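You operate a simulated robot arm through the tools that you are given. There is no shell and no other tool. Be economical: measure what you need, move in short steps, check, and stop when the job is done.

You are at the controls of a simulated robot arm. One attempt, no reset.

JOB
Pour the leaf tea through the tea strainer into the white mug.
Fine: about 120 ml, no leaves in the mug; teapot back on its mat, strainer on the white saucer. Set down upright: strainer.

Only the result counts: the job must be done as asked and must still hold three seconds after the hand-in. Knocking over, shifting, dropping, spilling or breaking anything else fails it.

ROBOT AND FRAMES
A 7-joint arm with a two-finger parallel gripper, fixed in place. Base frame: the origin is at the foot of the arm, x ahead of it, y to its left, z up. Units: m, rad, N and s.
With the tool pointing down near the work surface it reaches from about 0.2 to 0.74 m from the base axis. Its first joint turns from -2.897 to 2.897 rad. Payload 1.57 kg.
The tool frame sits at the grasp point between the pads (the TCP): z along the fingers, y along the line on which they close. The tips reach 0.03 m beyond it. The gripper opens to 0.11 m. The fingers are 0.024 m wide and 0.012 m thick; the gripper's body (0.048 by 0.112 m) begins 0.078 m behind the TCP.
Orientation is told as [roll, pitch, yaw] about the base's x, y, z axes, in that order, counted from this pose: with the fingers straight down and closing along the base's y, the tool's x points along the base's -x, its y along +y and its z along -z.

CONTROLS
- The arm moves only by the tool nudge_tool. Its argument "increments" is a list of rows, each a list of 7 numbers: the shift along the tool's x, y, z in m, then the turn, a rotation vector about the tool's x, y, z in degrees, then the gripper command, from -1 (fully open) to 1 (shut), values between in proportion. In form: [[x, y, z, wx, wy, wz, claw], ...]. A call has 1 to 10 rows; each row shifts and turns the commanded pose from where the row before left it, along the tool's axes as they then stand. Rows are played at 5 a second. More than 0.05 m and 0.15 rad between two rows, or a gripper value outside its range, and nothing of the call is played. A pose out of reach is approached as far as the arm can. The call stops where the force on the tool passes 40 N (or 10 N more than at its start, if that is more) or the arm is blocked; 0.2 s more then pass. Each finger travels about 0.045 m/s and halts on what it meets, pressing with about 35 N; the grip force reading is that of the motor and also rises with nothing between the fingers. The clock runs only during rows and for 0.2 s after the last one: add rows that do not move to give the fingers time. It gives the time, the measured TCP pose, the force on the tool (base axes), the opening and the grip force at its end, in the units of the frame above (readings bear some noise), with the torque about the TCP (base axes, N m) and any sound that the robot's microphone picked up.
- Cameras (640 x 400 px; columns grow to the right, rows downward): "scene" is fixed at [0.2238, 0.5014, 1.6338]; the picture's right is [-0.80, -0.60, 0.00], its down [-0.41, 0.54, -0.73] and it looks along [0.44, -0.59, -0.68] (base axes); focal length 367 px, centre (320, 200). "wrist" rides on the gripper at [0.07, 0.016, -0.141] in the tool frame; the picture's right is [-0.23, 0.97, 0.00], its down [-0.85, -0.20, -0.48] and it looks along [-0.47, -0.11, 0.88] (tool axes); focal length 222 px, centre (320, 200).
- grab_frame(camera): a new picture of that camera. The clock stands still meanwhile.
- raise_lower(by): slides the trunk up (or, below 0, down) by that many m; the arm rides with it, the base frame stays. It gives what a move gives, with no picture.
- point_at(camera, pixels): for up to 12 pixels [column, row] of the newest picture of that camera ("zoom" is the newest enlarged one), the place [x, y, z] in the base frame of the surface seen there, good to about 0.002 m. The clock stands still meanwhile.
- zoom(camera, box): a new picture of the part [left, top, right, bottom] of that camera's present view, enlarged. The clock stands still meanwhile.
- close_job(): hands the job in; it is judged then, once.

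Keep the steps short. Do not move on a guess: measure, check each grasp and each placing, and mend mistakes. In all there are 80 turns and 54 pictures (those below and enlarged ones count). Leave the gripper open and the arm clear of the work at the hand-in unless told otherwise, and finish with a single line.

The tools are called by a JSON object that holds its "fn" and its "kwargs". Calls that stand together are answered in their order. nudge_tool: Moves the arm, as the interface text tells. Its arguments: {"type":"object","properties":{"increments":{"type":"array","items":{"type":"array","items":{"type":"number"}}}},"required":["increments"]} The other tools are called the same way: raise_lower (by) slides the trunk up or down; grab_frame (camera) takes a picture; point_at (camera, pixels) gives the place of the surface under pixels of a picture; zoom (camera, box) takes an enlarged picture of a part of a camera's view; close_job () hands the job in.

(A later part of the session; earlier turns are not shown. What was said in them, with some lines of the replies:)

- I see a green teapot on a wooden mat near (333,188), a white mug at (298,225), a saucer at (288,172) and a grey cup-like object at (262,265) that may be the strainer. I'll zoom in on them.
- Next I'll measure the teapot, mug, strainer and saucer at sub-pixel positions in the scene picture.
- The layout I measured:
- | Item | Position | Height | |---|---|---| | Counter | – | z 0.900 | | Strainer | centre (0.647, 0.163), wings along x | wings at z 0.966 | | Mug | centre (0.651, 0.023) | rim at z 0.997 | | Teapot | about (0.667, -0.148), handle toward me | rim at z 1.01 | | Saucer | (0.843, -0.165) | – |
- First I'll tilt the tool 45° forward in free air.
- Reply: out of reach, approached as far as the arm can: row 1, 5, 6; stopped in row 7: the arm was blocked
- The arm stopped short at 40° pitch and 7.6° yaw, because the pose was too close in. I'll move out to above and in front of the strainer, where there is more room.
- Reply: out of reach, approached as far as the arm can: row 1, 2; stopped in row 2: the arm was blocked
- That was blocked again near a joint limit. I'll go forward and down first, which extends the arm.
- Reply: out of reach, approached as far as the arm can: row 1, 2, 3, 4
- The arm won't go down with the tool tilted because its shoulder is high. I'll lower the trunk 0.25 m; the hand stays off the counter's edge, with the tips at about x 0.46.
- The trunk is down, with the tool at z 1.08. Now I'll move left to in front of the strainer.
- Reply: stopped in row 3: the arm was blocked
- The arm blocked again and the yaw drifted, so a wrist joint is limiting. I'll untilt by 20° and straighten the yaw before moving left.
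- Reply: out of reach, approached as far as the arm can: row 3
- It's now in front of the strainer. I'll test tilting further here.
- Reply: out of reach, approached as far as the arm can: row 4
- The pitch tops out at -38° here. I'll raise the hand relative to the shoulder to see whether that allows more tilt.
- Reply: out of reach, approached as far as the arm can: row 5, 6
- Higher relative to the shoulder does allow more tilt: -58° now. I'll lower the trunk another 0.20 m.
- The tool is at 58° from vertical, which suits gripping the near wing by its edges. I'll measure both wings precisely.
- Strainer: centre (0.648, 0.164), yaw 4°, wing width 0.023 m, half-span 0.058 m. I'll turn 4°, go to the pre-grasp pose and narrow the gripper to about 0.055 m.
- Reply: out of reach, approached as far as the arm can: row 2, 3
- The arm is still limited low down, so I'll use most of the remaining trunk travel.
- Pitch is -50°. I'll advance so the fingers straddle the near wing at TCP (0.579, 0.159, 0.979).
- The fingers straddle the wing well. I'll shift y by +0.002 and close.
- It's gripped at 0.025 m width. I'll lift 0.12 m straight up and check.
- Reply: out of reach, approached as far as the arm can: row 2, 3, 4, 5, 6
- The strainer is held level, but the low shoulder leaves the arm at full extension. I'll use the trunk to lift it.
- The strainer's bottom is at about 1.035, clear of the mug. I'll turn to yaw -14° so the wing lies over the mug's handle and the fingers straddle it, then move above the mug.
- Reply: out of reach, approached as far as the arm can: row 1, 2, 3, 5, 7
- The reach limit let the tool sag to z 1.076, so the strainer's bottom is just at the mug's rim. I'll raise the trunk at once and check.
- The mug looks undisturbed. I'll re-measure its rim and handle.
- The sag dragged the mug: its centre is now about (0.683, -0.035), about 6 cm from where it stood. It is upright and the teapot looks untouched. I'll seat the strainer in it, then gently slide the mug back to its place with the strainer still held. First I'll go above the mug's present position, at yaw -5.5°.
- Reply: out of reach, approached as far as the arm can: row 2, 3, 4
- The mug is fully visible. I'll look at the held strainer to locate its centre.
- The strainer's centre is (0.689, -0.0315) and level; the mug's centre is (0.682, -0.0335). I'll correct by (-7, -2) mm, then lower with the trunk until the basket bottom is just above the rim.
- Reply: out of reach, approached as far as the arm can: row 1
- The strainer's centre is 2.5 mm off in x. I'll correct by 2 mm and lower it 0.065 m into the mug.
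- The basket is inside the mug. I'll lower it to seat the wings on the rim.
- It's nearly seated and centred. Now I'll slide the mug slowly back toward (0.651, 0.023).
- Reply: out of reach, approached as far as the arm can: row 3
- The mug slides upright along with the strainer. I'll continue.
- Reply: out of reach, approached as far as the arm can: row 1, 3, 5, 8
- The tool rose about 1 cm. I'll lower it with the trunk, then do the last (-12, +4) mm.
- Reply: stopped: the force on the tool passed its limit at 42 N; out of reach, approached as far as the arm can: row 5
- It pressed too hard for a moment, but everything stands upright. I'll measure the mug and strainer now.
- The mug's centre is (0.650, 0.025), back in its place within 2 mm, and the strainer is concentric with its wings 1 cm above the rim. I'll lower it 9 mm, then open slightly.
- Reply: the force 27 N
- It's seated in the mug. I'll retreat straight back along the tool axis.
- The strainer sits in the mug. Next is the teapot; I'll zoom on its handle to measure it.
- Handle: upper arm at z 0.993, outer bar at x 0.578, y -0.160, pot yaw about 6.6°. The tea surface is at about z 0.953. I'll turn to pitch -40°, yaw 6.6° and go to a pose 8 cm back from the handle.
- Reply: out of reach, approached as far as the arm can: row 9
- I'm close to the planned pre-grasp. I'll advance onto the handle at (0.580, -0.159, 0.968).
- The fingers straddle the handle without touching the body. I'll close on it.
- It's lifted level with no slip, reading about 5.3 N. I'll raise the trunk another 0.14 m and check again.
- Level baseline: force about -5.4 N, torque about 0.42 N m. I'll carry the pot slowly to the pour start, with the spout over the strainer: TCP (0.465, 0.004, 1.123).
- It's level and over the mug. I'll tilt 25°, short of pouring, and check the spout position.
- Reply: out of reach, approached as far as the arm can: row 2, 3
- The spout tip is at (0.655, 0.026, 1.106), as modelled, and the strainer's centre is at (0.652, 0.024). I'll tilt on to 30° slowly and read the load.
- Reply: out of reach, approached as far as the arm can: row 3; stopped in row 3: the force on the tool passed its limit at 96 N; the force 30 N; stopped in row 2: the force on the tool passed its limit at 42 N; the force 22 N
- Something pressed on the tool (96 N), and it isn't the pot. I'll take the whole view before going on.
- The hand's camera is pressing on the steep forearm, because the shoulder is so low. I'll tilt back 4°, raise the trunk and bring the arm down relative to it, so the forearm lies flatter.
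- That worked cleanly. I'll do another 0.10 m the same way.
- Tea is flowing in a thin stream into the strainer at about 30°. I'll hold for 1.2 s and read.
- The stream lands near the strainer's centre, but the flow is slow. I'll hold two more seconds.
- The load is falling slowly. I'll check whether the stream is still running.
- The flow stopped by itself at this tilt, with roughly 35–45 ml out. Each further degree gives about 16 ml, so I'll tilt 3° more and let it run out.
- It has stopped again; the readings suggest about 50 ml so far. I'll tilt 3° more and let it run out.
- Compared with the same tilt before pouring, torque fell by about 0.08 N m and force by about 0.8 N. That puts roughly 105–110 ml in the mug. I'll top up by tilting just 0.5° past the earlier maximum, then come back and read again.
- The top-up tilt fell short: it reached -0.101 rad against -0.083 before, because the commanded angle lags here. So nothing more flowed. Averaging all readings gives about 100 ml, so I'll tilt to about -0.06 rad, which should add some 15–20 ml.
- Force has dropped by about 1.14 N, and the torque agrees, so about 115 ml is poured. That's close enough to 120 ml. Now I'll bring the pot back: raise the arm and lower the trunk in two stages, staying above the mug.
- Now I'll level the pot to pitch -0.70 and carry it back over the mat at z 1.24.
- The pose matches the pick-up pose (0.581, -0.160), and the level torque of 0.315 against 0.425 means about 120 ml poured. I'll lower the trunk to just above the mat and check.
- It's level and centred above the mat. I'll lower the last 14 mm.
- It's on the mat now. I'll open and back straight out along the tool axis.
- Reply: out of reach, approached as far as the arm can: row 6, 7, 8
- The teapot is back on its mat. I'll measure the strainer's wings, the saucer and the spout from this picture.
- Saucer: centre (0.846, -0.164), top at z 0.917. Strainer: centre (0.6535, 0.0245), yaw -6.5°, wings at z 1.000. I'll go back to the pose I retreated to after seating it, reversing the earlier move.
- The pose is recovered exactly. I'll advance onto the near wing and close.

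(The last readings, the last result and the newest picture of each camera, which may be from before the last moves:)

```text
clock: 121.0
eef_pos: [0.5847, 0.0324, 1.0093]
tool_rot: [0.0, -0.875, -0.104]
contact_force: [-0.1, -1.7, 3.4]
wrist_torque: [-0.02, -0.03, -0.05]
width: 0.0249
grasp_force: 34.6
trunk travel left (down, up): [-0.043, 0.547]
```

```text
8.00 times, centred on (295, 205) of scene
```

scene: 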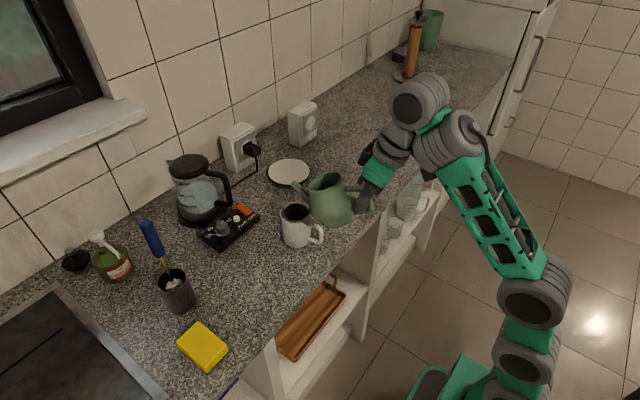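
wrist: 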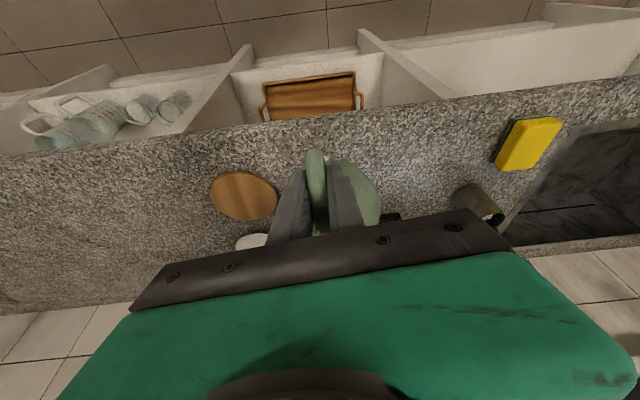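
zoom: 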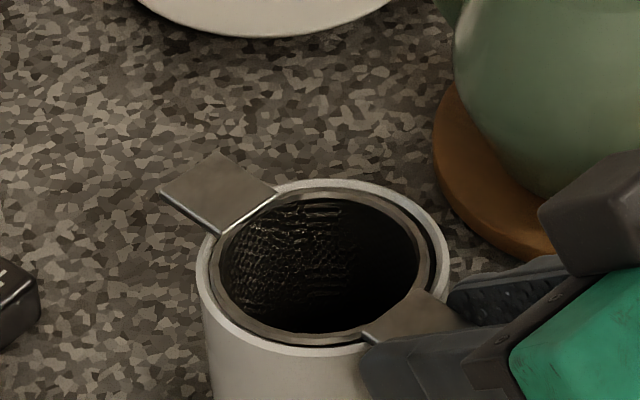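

The wing is gripped at 0.025 m. I'll lift it straight up 0.16 m with the trunk.

{"fn": "raise_lower", "kwargs": {"by": 0.03}}

{"fn": "raise_lower", "kwargs": {"by": 0.13}}

{"fn": "zoom", "kwargs": {"camera": "scene", "box": [230, 120, 390, 220]}}

```text
clock: 121.7
eef_pos: [0.5845, 0.0322, 1.0384]
tool_rot: [0.003, -0.875, -0.106]
contact_force: [-1.0, 0.2, -0.9]
wrist_torque: [0.0, 0.04, -0.01]
width: 0.025
grasp_force: 35.2
trunk travel left (down, up): [-0.073, 0.517]
```

```text
clock: 123.3
eef_pos: [0.5849, 0.0318, 1.1684]
tool_rot: [0.0, -0.875, -0.104]
contact_force: [0.0, 0.1, 0.1]
wrist_torque: [0.03, 0.05, -0.03]
width: 0.0247
grasp_force: 34.6
trunk travel left (down, up): [-0.203, 0.387]
```

```text
4.00 times, centred on (310, 170) of scene
```

zoom: 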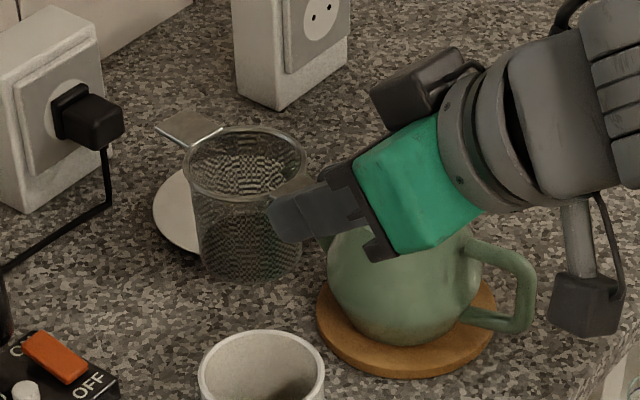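

The strainer is held level and the mug stays put. I'll raise the shoulder 0.15 m more, then reach outward and down, staying above 1.15.

{"fn": "raise_lower", "kwargs": {"by": 0.15}}

{"fn": "nudge_tool", "kwargs": {"increments": [[0.0049, -0.0036, 0.0347, 0, 0, 0, 1], [0.0049, -0.0036, 0.0347, 0, 0, 0, 1], [0.0049, -0.0036, 0.0347, 0, 0, 0, 1], [0.0049, -0.0036, 0.0347, 0, 0, 0, 1], [0, 0, 0, 0, 0, 0, 1]]}}

```text
clock: 125.0
eef_pos: [0.5844, 0.0329, 1.3189]
tool_rot: [0.003, -0.874, -0.105]
contact_force: [-0.4, 0.4, 0.0]
wrist_torque: [-0.02, 0.02, -0.02]
width: 0.0249
grasp_force: 35.2
trunk travel left (down, up): [-0.353, 0.237]
```

```text
clock: 126.2
eef_pos: [0.6828, 0.0071, 1.2218]
tool_rot: [0.001, -0.874, -0.104]
contact_force: [-0.1, 0.0, -0.7]
wrist_torque: [0.01, 0.04, 0.0]
width: 0.0248
grasp_force: 35.0
out of reach, approached as far as the arm can: row 2, 3
trunk travel left (down, up): [-0.353, 0.237]
```

Good. Now I'll yaw -44° so the tool approaches the saucer from the left, clear of the spout.

{"fn": "nudge_tool", "kwargs": {"increments": [[0, 0, 0, 5.6, 0, 4.67, 1], [0, 0, 0, 5.6, 0, 4.67, 1], [0, 0, 0, 5.6, 0, 4.67, 1], [0, 0, 0, 5.6, 0, 4.67, 1], [0, 0, 0, 5.6, 0, 4.67, 1], [0, 0, 0, 5.6, 0, 4.67, 1], [0, 0, 0, 0, 0, 0, 1]]}}

```text
clock: 127.8
eef_pos: [0.6585, -0.0234, 1.196]
tool_rot: [0.046, -0.823, -0.668]
contact_force: [-0.7, -0.6, -0.7]
wrist_torque: [0.03, 0.02, 0.02]
width: 0.025
grasp_force: 35.2
out of reach, approached as far as the arm can: row 1, 2, 3, 4, 5, 6
trunk travel left (down, up): [-0.353, 0.237]
```

The yaw stopped at -38° here. I'll aim for the saucer point (0.850, -0.155), which keeps clear of the spout, and raise the trunk 0.12 m to gain reach before going outward.

{"fn": "raise_lower", "kwargs": {"by": 0.12}}

{"fn": "nudge_tool", "kwargs": {"increments": [[0.0073, 0.0029, 0.0411, 0, 0, 0, 1], [0.0073, 0.0029, 0.0411, 0, 0, 0, 1], [0.0073, 0.0029, 0.0411, 0, 0, 0, 1], [0.0073, 0.0029, 0.0411, 0, 0, 0, 1], [0, 0, 0, 0, 0, 0, 1]]}}

```text
clock: 129.3
eef_pos: [0.659, -0.023, 1.314]
tool_rot: [0.042, -0.82, -0.669]
contact_force: [0.1, -1.1, -0.8]
wrist_torque: [0.01, 0.03, 0.02]
width: 0.025
grasp_force: 35.4
trunk travel left (down, up): [-0.473, 0.117]
```

```text
clock: 130.6
eef_pos: [0.6731, -0.0302, 1.2889]
tool_rot: [0.042, -0.822, -0.669]
contact_force: [-1.1, 0.7, -0.2]
wrist_torque: [0.05, 0.02, 0.0]
width: 0.0251
grasp_force: 35.7
out of reach, approached as far as the arm can: row 1, 2, 3, 4
trunk travel left (down, up): [-0.473, 0.117]
```

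It moved very little, and the -50° yaw looks like the limiting factor. I'll relax the yaw by 20° and see where the tool settles.

{"fn": "nudge_tool", "kwargs": {"increments": [[0, 0, 0, -5.1, 0, -4.27, 1], [0, 0, 0, -5.1, 0, -4.27, 1], [0, 0, 0, -5.1, 0, -4.27, 1], [0, 0, 0, 0, 0, 0, 1]]}}

```text
clock: 131.6
eef_pos: [0.6736, -0.031, 1.2873]
tool_rot: [0.043, -0.822, -0.669]
contact_force: [-0.2, -1.0, -0.5]
wrist_torque: [0.02, 0.04, 0.02]
width: 0.0248
grasp_force: 35.2
out of reach, approached as far as the arm can: row 1, 2, 3
trunk travel left (down, up): [-0.473, 0.117]
```

The command is far beyond what the arm can reach from here. I'll back the command off, up and inward, to get in step with the arm again.

{"fn": "nudge_tool", "kwargs": {"increments": [[-0.0008, 0.0055, -0.034, 0, 0, 0, 1], [-0.0008, 0.0055, -0.034, 0, 0, 0, 1], [-0.0008, 0.0055, -0.034, 0, 0, 0, 1], [-0.0008, 0.0055, -0.034, 0, 0, 0, 1], [0, 0, 0, 0, 0, 0, 1]]}}

```text
clock: 132.8
eef_pos: [0.6158, -0.0032, 1.3624]
tool_rot: [0.066, -0.812, -0.667]
contact_force: [-0.1, -0.4, -0.6]
wrist_torque: [0.01, 0.02, 0.02]
width: 0.0248
grasp_force: 35.1
out of reach, approached as far as the arm can: row 2, 3, 4
trunk travel left (down, up): [-0.473, 0.117]
```

This wrist can't hold a 50° tilt out at the saucer: the forearm would be too flat. A steeper tool, about 25°, can reach it. The strainer will then hang tilted about 20°, and it can pivot back flat in the fingers as its base meets the saucer. I'll steepen the tool now and raise the trunk for clearance.

{"fn": "nudge_tool", "kwargs": {"increments": [[0, 0, 0, 0, 7, 0, 1], [0, 0, 0, 0, 7, 0, 1], [0, 0, 0, 0, 7, 0, 1], [0, 0, 0, 0, 0, 0, 1]]}}

{"fn": "raise_lower", "kwargs": {"by": 0.105}}

{"fn": "nudge_tool", "kwargs": {"increments": [[0, 0, 0.03, 0, 0, 0, 1], [0, 0, 0.03, 0, 0, 0, 1], [0, 0, 0.03, 0, 0, 0, 1], [0, 0, 0.03, 0, 0, 0, 1], [0, 0, 0, 0, 0, 0, 1]]}}

```text
clock: 133.8
eef_pos: [0.5968, -0.0047, 1.3446]
tool_rot: [0.033, -0.456, -0.649]
contact_force: [0.0, 0.1, -1.1]
wrist_torque: [0.0, 0.03, 0.01]
width: 0.0249
grasp_force: 35.4
out of reach, approached as far as the arm can: row 2, 3
trunk travel left (down, up): [-0.473, 0.117]
```

```text
clock: 135.1
eef_pos: [0.5968, -0.0053, 1.4508]
tool_rot: [0.034, -0.456, -0.65]
contact_force: [-0.2, 0.4, -1.0]
wrist_torque: [0.01, 0.01, 0.0]
width: 0.0247
grasp_force: 34.8
trunk travel left (down, up): [-0.578, 0.012]
```

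```text
clock: 136.3
eef_pos: [0.6413, -0.0334, 1.3436]
tool_rot: [0.033, -0.456, -0.651]
contact_force: [-0.2, -0.1, -1.5]
wrist_torque: [0.03, -0.04, 0.0]
width: 0.0252
grasp_force: 35.1
trunk travel left (down, up): [-0.578, 0.012]
```

That moved with no limits hit. Now I'll go out to above the saucer: (0.79, -0.10, 1.14), with the strainer's lowest point about 1.03, above the spout.

{"fn": "nudge_tool", "kwargs": {"increments": [[-0.0076, 0.0053, 0.0362, 0, 0, 0, 1], [-0.0076, 0.0053, 0.0362, 0, 0, 0, 1], [-0.0076, 0.0053, 0.0362, 0, 0, 0, 1], [-0.0076, 0.0053, 0.0362, 0, 0, 0, 1], [-0.0076, 0.0053, 0.0362, 0, 0, 0, 1], [-0.0076, 0.0053, 0.0362, 0, 0, 0, 1], [-0.0076, 0.0053, 0.0362, 0, 0, 0, 1], [0, 0, 0, 0, 0, 0, 1]]}}

{"fn": "zoom", "kwargs": {"camera": "scene", "box": [230, 100, 390, 200]}}

```text
clock: 138.1
eef_pos: [0.7263, -0.0706, 1.2174]
tool_rot: [0.032, -0.455, -0.648]
contact_force: [-0.1, -0.4, -0.8]
wrist_torque: [0.02, 0.02, -0.03]
width: 0.0247
grasp_force: 35.1
out of reach, approached as far as the arm can: row 5, 6, 7
trunk travel left (down, up): [-0.578, 0.012]
```

```text
4.00 times, centred on (310, 150) of scene
```

zoom: 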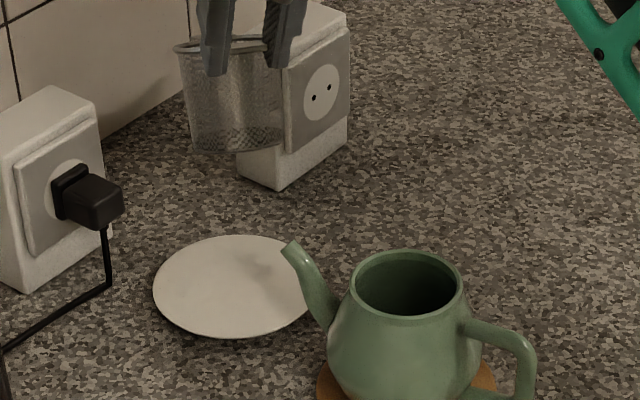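

The arm is at full stretch there because it's still high. I'll swing left of the spout, go down to z 1.06, then outward, so the strainer comes over the saucer from the left.

{"fn": "nudge_tool", "kwargs": {"increments": [[0.0266, 0.0139, 0.0301, 0, 0, 0, 1], [0.0266, 0.0139, 0.0301, 0, 0, 0, 1], [0.0266, 0.0139, 0.0301, 0, 0, 0, 1], [0.0266, 0.0139, 0.0301, 0, 0, 0, 1], [-0.0262, 0.0013, 0.0129, 0, 0, 0, 1], [-0.0262, 0.0013, 0.0129, 0, 0, 0, 1], [-0.0262, 0.0013, 0.0129, 0, 0, 0, 1], [0, 0, 0, 0, 0, 0, 1]]}}

{"fn": "zoom", "kwargs": {"camera": "scene", "box": [230, 110, 390, 210]}}

```text
clock: 139.9
eef_pos: [0.7252, -0.0261, 1.1466]
tool_rot: [0.029, -0.447, -0.65]
contact_force: [0.3, 0.4, 0.4]
wrist_torque: [0.01, 0.01, 0.0]
width: 0.0247
grasp_force: 34.7
out of reach, approached as far as the arm can: row 2, 3, 4, 5, 6, 7
trunk travel left (down, up): [-0.578, 0.012]
```

```text
4.00 times, centred on (310, 160) of scene
```

zoom: 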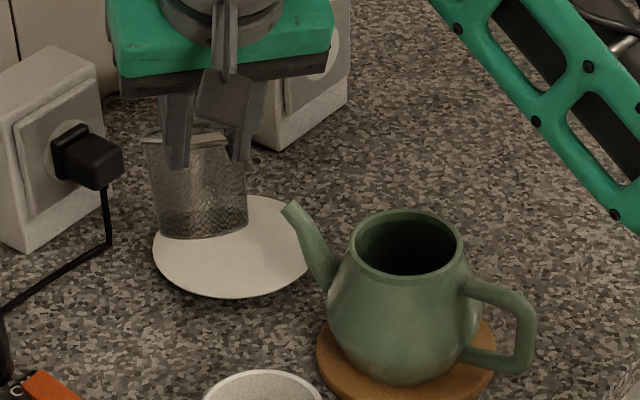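

I went straight down, which folded the elbow and used up the tilt. The way out is along full extension. I'll ease the pitch by 3°, go outward first, then out and down toward (0.785, -0.10).

{"fn": "nudge_tool", "kwargs": {"increments": [[0, 0, 0, 0, 3, 0, 1], [-0.0213, 0.0026, 0.009, 0, 0, 0, 1], [-0.0213, 0.0026, 0.009, 0, 0, 0, 1], [-0.0039, -0.0042, 0.0259, 0, 0, 0, 1], [-0.0039, -0.0042, 0.0259, 0, 0, 0, 1], [-0.0039, -0.0042, 0.0259, 0, 0, 0, 1], [0.0016, -0.0137, 0.021, 0, 0, 0, 1], [0, 0, 0, 0, 0, 0, 1]]}}

```text
clock: 141.7
eef_pos: [0.7236, -0.067, 1.1074]
tool_rot: [0.024, -0.382, -0.648]
contact_force: [-0.1, -0.6, -0.6]
wrist_torque: [0.02, 0.04, -0.02]
width: 0.025
grasp_force: 34.9
out of reach, approached as far as the arm can: row 2, 3, 4, 5, 6, 7
trunk travel left (down, up): [-0.578, 0.012]
5 turns are left
```

Five turns are left. The -37° yaw seems to cost reach, so I'll go up, turn nearly radial (about -10°) and move outward, staying above the spout.

{"fn": "nudge_tool", "kwargs": {"increments": [[-0.0168, 0, -0.0418, 0, 0, 0, 1], [-0.0168, 0, -0.0418, 0, 0, 0, 1], [0, 0, 0, -2.52, 0, -6.26, 1], [0, 0, 0, -2.52, 0, -6.26, 1], [0, 0, 0, -2.52, 0, -6.26, 1], [0, 0, 0, -2.52, 0, -6.26, 1], [0, 0, 0, 0, 0, 0, 1]]}}

{"fn": "nudge_tool", "kwargs": {"increments": [[-0.0143, -0.0057, 0.0309, 0, 0, 0, 1], [-0.0143, -0.0057, 0.0309, 0, 0, 0, 1], [-0.0143, -0.0057, 0.0309, 0, 0, 0, 1], [0, 0, 0, 0, 0, 0, 1]]}}

{"fn": "nudge_tool", "kwargs": {"increments": [[-0.02, 0, 0.008, 0, 0, 0, 1], [-0.02, 0, 0.008, 0, 0, 0, 1], [0, 0, 0, 0, 0, 0, 1]]}}

```text
clock: 143.3
eef_pos: [0.7227, -0.0677, 1.1985]
tool_rot: [0.018, -0.415, -0.171]
contact_force: [-0.4, 0.6, 0.1]
wrist_torque: [-0.02, 0.03, -0.02]
width: 0.0247
grasp_force: 34.9
out of reach, approached as far as the arm can: row 6
trunk travel left (down, up): [-0.578, 0.012]
```

```text
clock: 144.3
eef_pos: [0.7944, -0.0961, 1.1305]
tool_rot: [0.02, -0.416, -0.171]
contact_force: [0.2, 0.0, -1.2]
wrist_torque: [0.03, 0.03, -0.01]
width: 0.0251
grasp_force: 34.7
trunk travel left (down, up): [-0.578, 0.012]
```

```text
clock: 145.1
eef_pos: [0.8146, -0.0977, 1.1342]
tool_rot: [0.019, -0.415, -0.171]
contact_force: [-0.5, -0.3, -1.0]
wrist_torque: [0.02, 0.04, 0.02]
width: 0.0246
grasp_force: 35.2
out of reach, approached as far as the arm can: row 2
trunk travel left (down, up): [-0.578, 0.012]
4 turns are left
```

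The radial pose reaches: (0.815, -0.098, 1.134). I'll shift over the saucer's line and lower the trunk to just above it, then look.

{"fn": "nudge_tool", "kwargs": {"increments": [[0.0008, -0.0205, -0.0003, 0, 0, 0, 1], [0.0008, -0.0205, -0.0003, 0, 0, 0, 1], [0, 0, 0, 0, 0, 0, 1]]}}

{"fn": "raise_lower", "kwargs": {"by": -0.095}}

{"fn": "zoom", "kwargs": {"camera": "scene", "box": [240, 120, 352, 190]}}

{"fn": "point_at", "kwargs": {"camera": "zoom", "pixels": [[200, 250], [250, 300], [300, 300], [150, 250], [200, 200], [250, 200], [250, 250], [300, 250], [360, 240], [380, 260]]}}

```text
clock: 145.9
eef_pos: [0.8066, -0.1375, 1.1326]
tool_rot: [0.018, -0.416, -0.17]
contact_force: [0.0, 1.0, -1.4]
wrist_torque: [0.01, 0.03, 0.01]
width: 0.0249
grasp_force: 35.3
trunk travel left (down, up): [-0.578, 0.012]
```

```text
clock: 147.2
eef_pos: [0.8069, -0.1386, 1.0375]
tool_rot: [0.018, -0.415, -0.171]
contact_force: [-0.2, 0.7, -1.2]
wrist_torque: [-0.05, -0.01, -0.01]
width: 0.0248
grasp_force: 34.9
trunk travel left (down, up): [-0.483, 0.107]
```

```text
5.71 times, centred on (296, 155) of scene
```

zoom: 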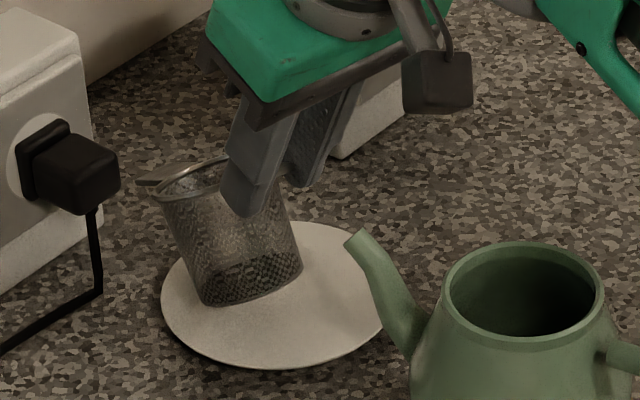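

```text
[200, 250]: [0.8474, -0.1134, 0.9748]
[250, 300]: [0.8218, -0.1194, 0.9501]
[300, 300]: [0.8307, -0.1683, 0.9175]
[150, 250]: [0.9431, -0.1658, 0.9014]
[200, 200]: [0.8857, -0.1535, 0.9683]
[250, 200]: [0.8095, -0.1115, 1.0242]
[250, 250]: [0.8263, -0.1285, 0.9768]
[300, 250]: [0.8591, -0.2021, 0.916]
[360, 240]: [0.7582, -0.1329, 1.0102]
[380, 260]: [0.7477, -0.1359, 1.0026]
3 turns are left
```

The strainer is just above the saucer, base over it, fingers clear of the spout. I'll lower in small steps while easing back, so it pivots flat in the fingers, then look.

{"fn": "raise_lower", "kwargs": {"by": -0.012}}

{"fn": "nudge_tool", "kwargs": {"increments": [[0.0035, -0.003, -0.0014, 0, 0, 0, 1], [0, 0, 0, 0, 0, 0, 1]]}}

{"fn": "raise_lower", "kwargs": {"by": -0.01}}

{"fn": "nudge_tool", "kwargs": {"increments": [[0.0035, -0.003, -0.0014, 0, 0, 0, 1], [0, 0, 0, 0, 0, 0, 1]]}}

{"fn": "raise_lower", "kwargs": {"by": -0.008}}

{"fn": "raise_lower", "kwargs": {"by": -0.005}}

{"fn": "zoom", "kwargs": {"camera": "scene", "box": [240, 120, 352, 190]}}

```text
clock: 147.8
eef_pos: [0.8077, -0.1386, 1.0255]
tool_rot: [0.019, -0.417, -0.17]
contact_force: [1.3, -0.1, 2.4]
wrist_torque: [-0.03, -0.23, 0.01]
width: 0.0249
grasp_force: 34.9
trunk travel left (down, up): [-0.471, 0.119]
```

```text
clock: 148.4
eef_pos: [0.8017, -0.1405, 1.0255]
tool_rot: [0.021, -0.418, -0.171]
contact_force: [1.8, 0.2, 6.3]
wrist_torque: [-0.02, -0.47, 0.04]
width: 0.0249
grasp_force: 34.7
trunk travel left (down, up): [-0.471, 0.119]
```

```text
clock: 149.0
eef_pos: [0.7987, -0.1417, 1.0188]
tool_rot: [0.019, -0.423, -0.173]
contact_force: [-8.1, 1.3, 23.5]
wrist_torque: [-0.04, -0.55, -0.01]
width: 0.0253
grasp_force: 35.3
trunk travel left (down, up): [-0.461, 0.129]
```

```text
clock: 149.6
eef_pos: [0.7977, -0.1419, 1.015]
tool_rot: [0.019, -0.416, -0.172]
contact_force: [0.6, 1.0, 17.5]
wrist_torque: [0.01, -1.01, 0.07]
width: 0.025
grasp_force: 34.9
trunk travel left (down, up): [-0.461, 0.129]
```

```text
clock: 150.2
eef_pos: [0.796, -0.1431, 1.0094]
tool_rot: [0.02, -0.419, -0.17]
contact_force: [-6.8, 1.8, 21.9]
wrist_torque: [-0.02, -0.71, 0.04]
width: 0.0248
grasp_force: 34.7
trunk travel left (down, up): [-0.453, 0.137]
```

```text
clock: 150.7
eef_pos: [0.7954, -0.1423, 1.0032]
tool_rot: [0.018, -0.415, -0.17]
contact_force: [-5.7, 1.9, 18.7]
wrist_torque: [-0.05, -0.77, 0.02]
width: 0.0249
grasp_force: 34.9
trunk travel left (down, up): [-0.448, 0.142]
```

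```text
5.71 times, centred on (296, 155) of scene
2 turns are left
```

zoom: 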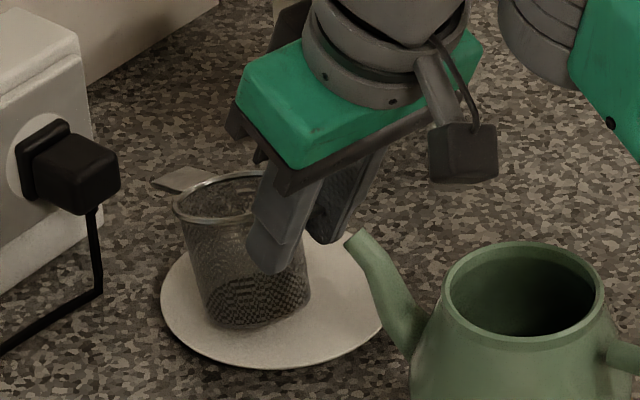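

It's nearly flat on the saucer, still pressed at 19 N. I'll ease the pressure, open the fingers, lift straight up with the trunk, back away and take the last picture.

{"fn": "raise_lower", "kwargs": {"by": 0.002}}

{"fn": "nudge_tool", "kwargs": {"increments": [[0, 0, 0, 0, 0, 0, 0.45], [0, 0, 0, 0, 0, 0, 0.3], [0, 0, 0, 0, 0, 0, 0.1], [0, 0, 0, 0, 0, 0, 0], [0, 0, 0, 0, 0, 0, 0], [0, 0, 0, 0, 0, 0, 0]]}}

{"fn": "raise_lower", "kwargs": {"by": 0.13}}

{"fn": "nudge_tool", "kwargs": {"increments": [[0.03, 0, -0.0133, 0, 0, 0, 0], [0.03, 0, -0.0133, 0, 0, 0, 0], [0.03, 0, -0.0133, 0, 0, 0, -1], [0, 0, 0, 0, 0, 0, -1], [0, 0, 0, 0, 0, 0, -1], [0, 0, 0, 0, 0, 0, -1]]}}

{"fn": "zoom", "kwargs": {"camera": "scene", "box": [230, 120, 390, 220]}}

```text
clock: 151.2
eef_pos: [0.7952, -0.1416, 1.0025]
tool_rot: [0.021, -0.415, -0.17]
contact_force: [-2.6, 1.3, 12.0]
wrist_torque: [-0.04, -0.52, 0.02]
width: 0.025
grasp_force: 35.1
trunk travel left (down, up): [-0.45, 0.14]
```

```text
clock: 152.6
eef_pos: [0.7985, -0.143, 1.0039]
tool_rot: [0.019, -0.417, -0.171]
contact_force: [0.5, 0.3, -0.6]
wrist_torque: [-0.05, 0.02, -0.02]
width: 0.0548
grasp_force: 0.0
trunk travel left (down, up): [-0.45, 0.14]
```

```text
clock: 154.2
eef_pos: [0.798, -0.1429, 1.132]
tool_rot: [0.018, -0.414, -0.17]
contact_force: [0.1, 0.0, 0.8]
wrist_torque: [-0.01, 0.0, 0.01]
width: 0.0552
grasp_force: 0.0
trunk travel left (down, up): [-0.58, 0.01]
```

```text
clock: 155.6
eef_pos: [0.7259, -0.1329, 1.1355]
tool_rot: [0.019, -0.416, -0.169]
contact_force: [-0.4, -0.1, -0.3]
wrist_torque: [0.0, 0.0, 0.03]
width: 0.1103
grasp_force: 0.1
out of reach, approached as far as the arm can: row 3
trunk travel left (down, up): [-0.58, 0.01]
```

```text
4.00 times, centred on (310, 170) of scene
1 turns are left
```

zoom: 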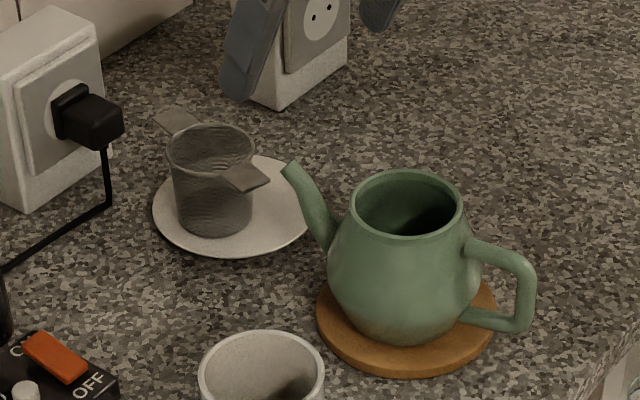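

The strainer stands upright on the saucer, the teapot is on its mat, the mug is in place, and the gripper is open and clear. I'm handing in.

{"fn": "close_job", "kwargs": {}}

```text
The job is handed in.
```

I handed the job in with about 115–120 ml of tea (estimated from the pot's lost weight) poured through the strainer, the teapot on its mat and the strainer upright on the saucer; the mug got dragged about 6 cm on the way and was slid back to within about 2 mm, and I did not look into it for leaves.
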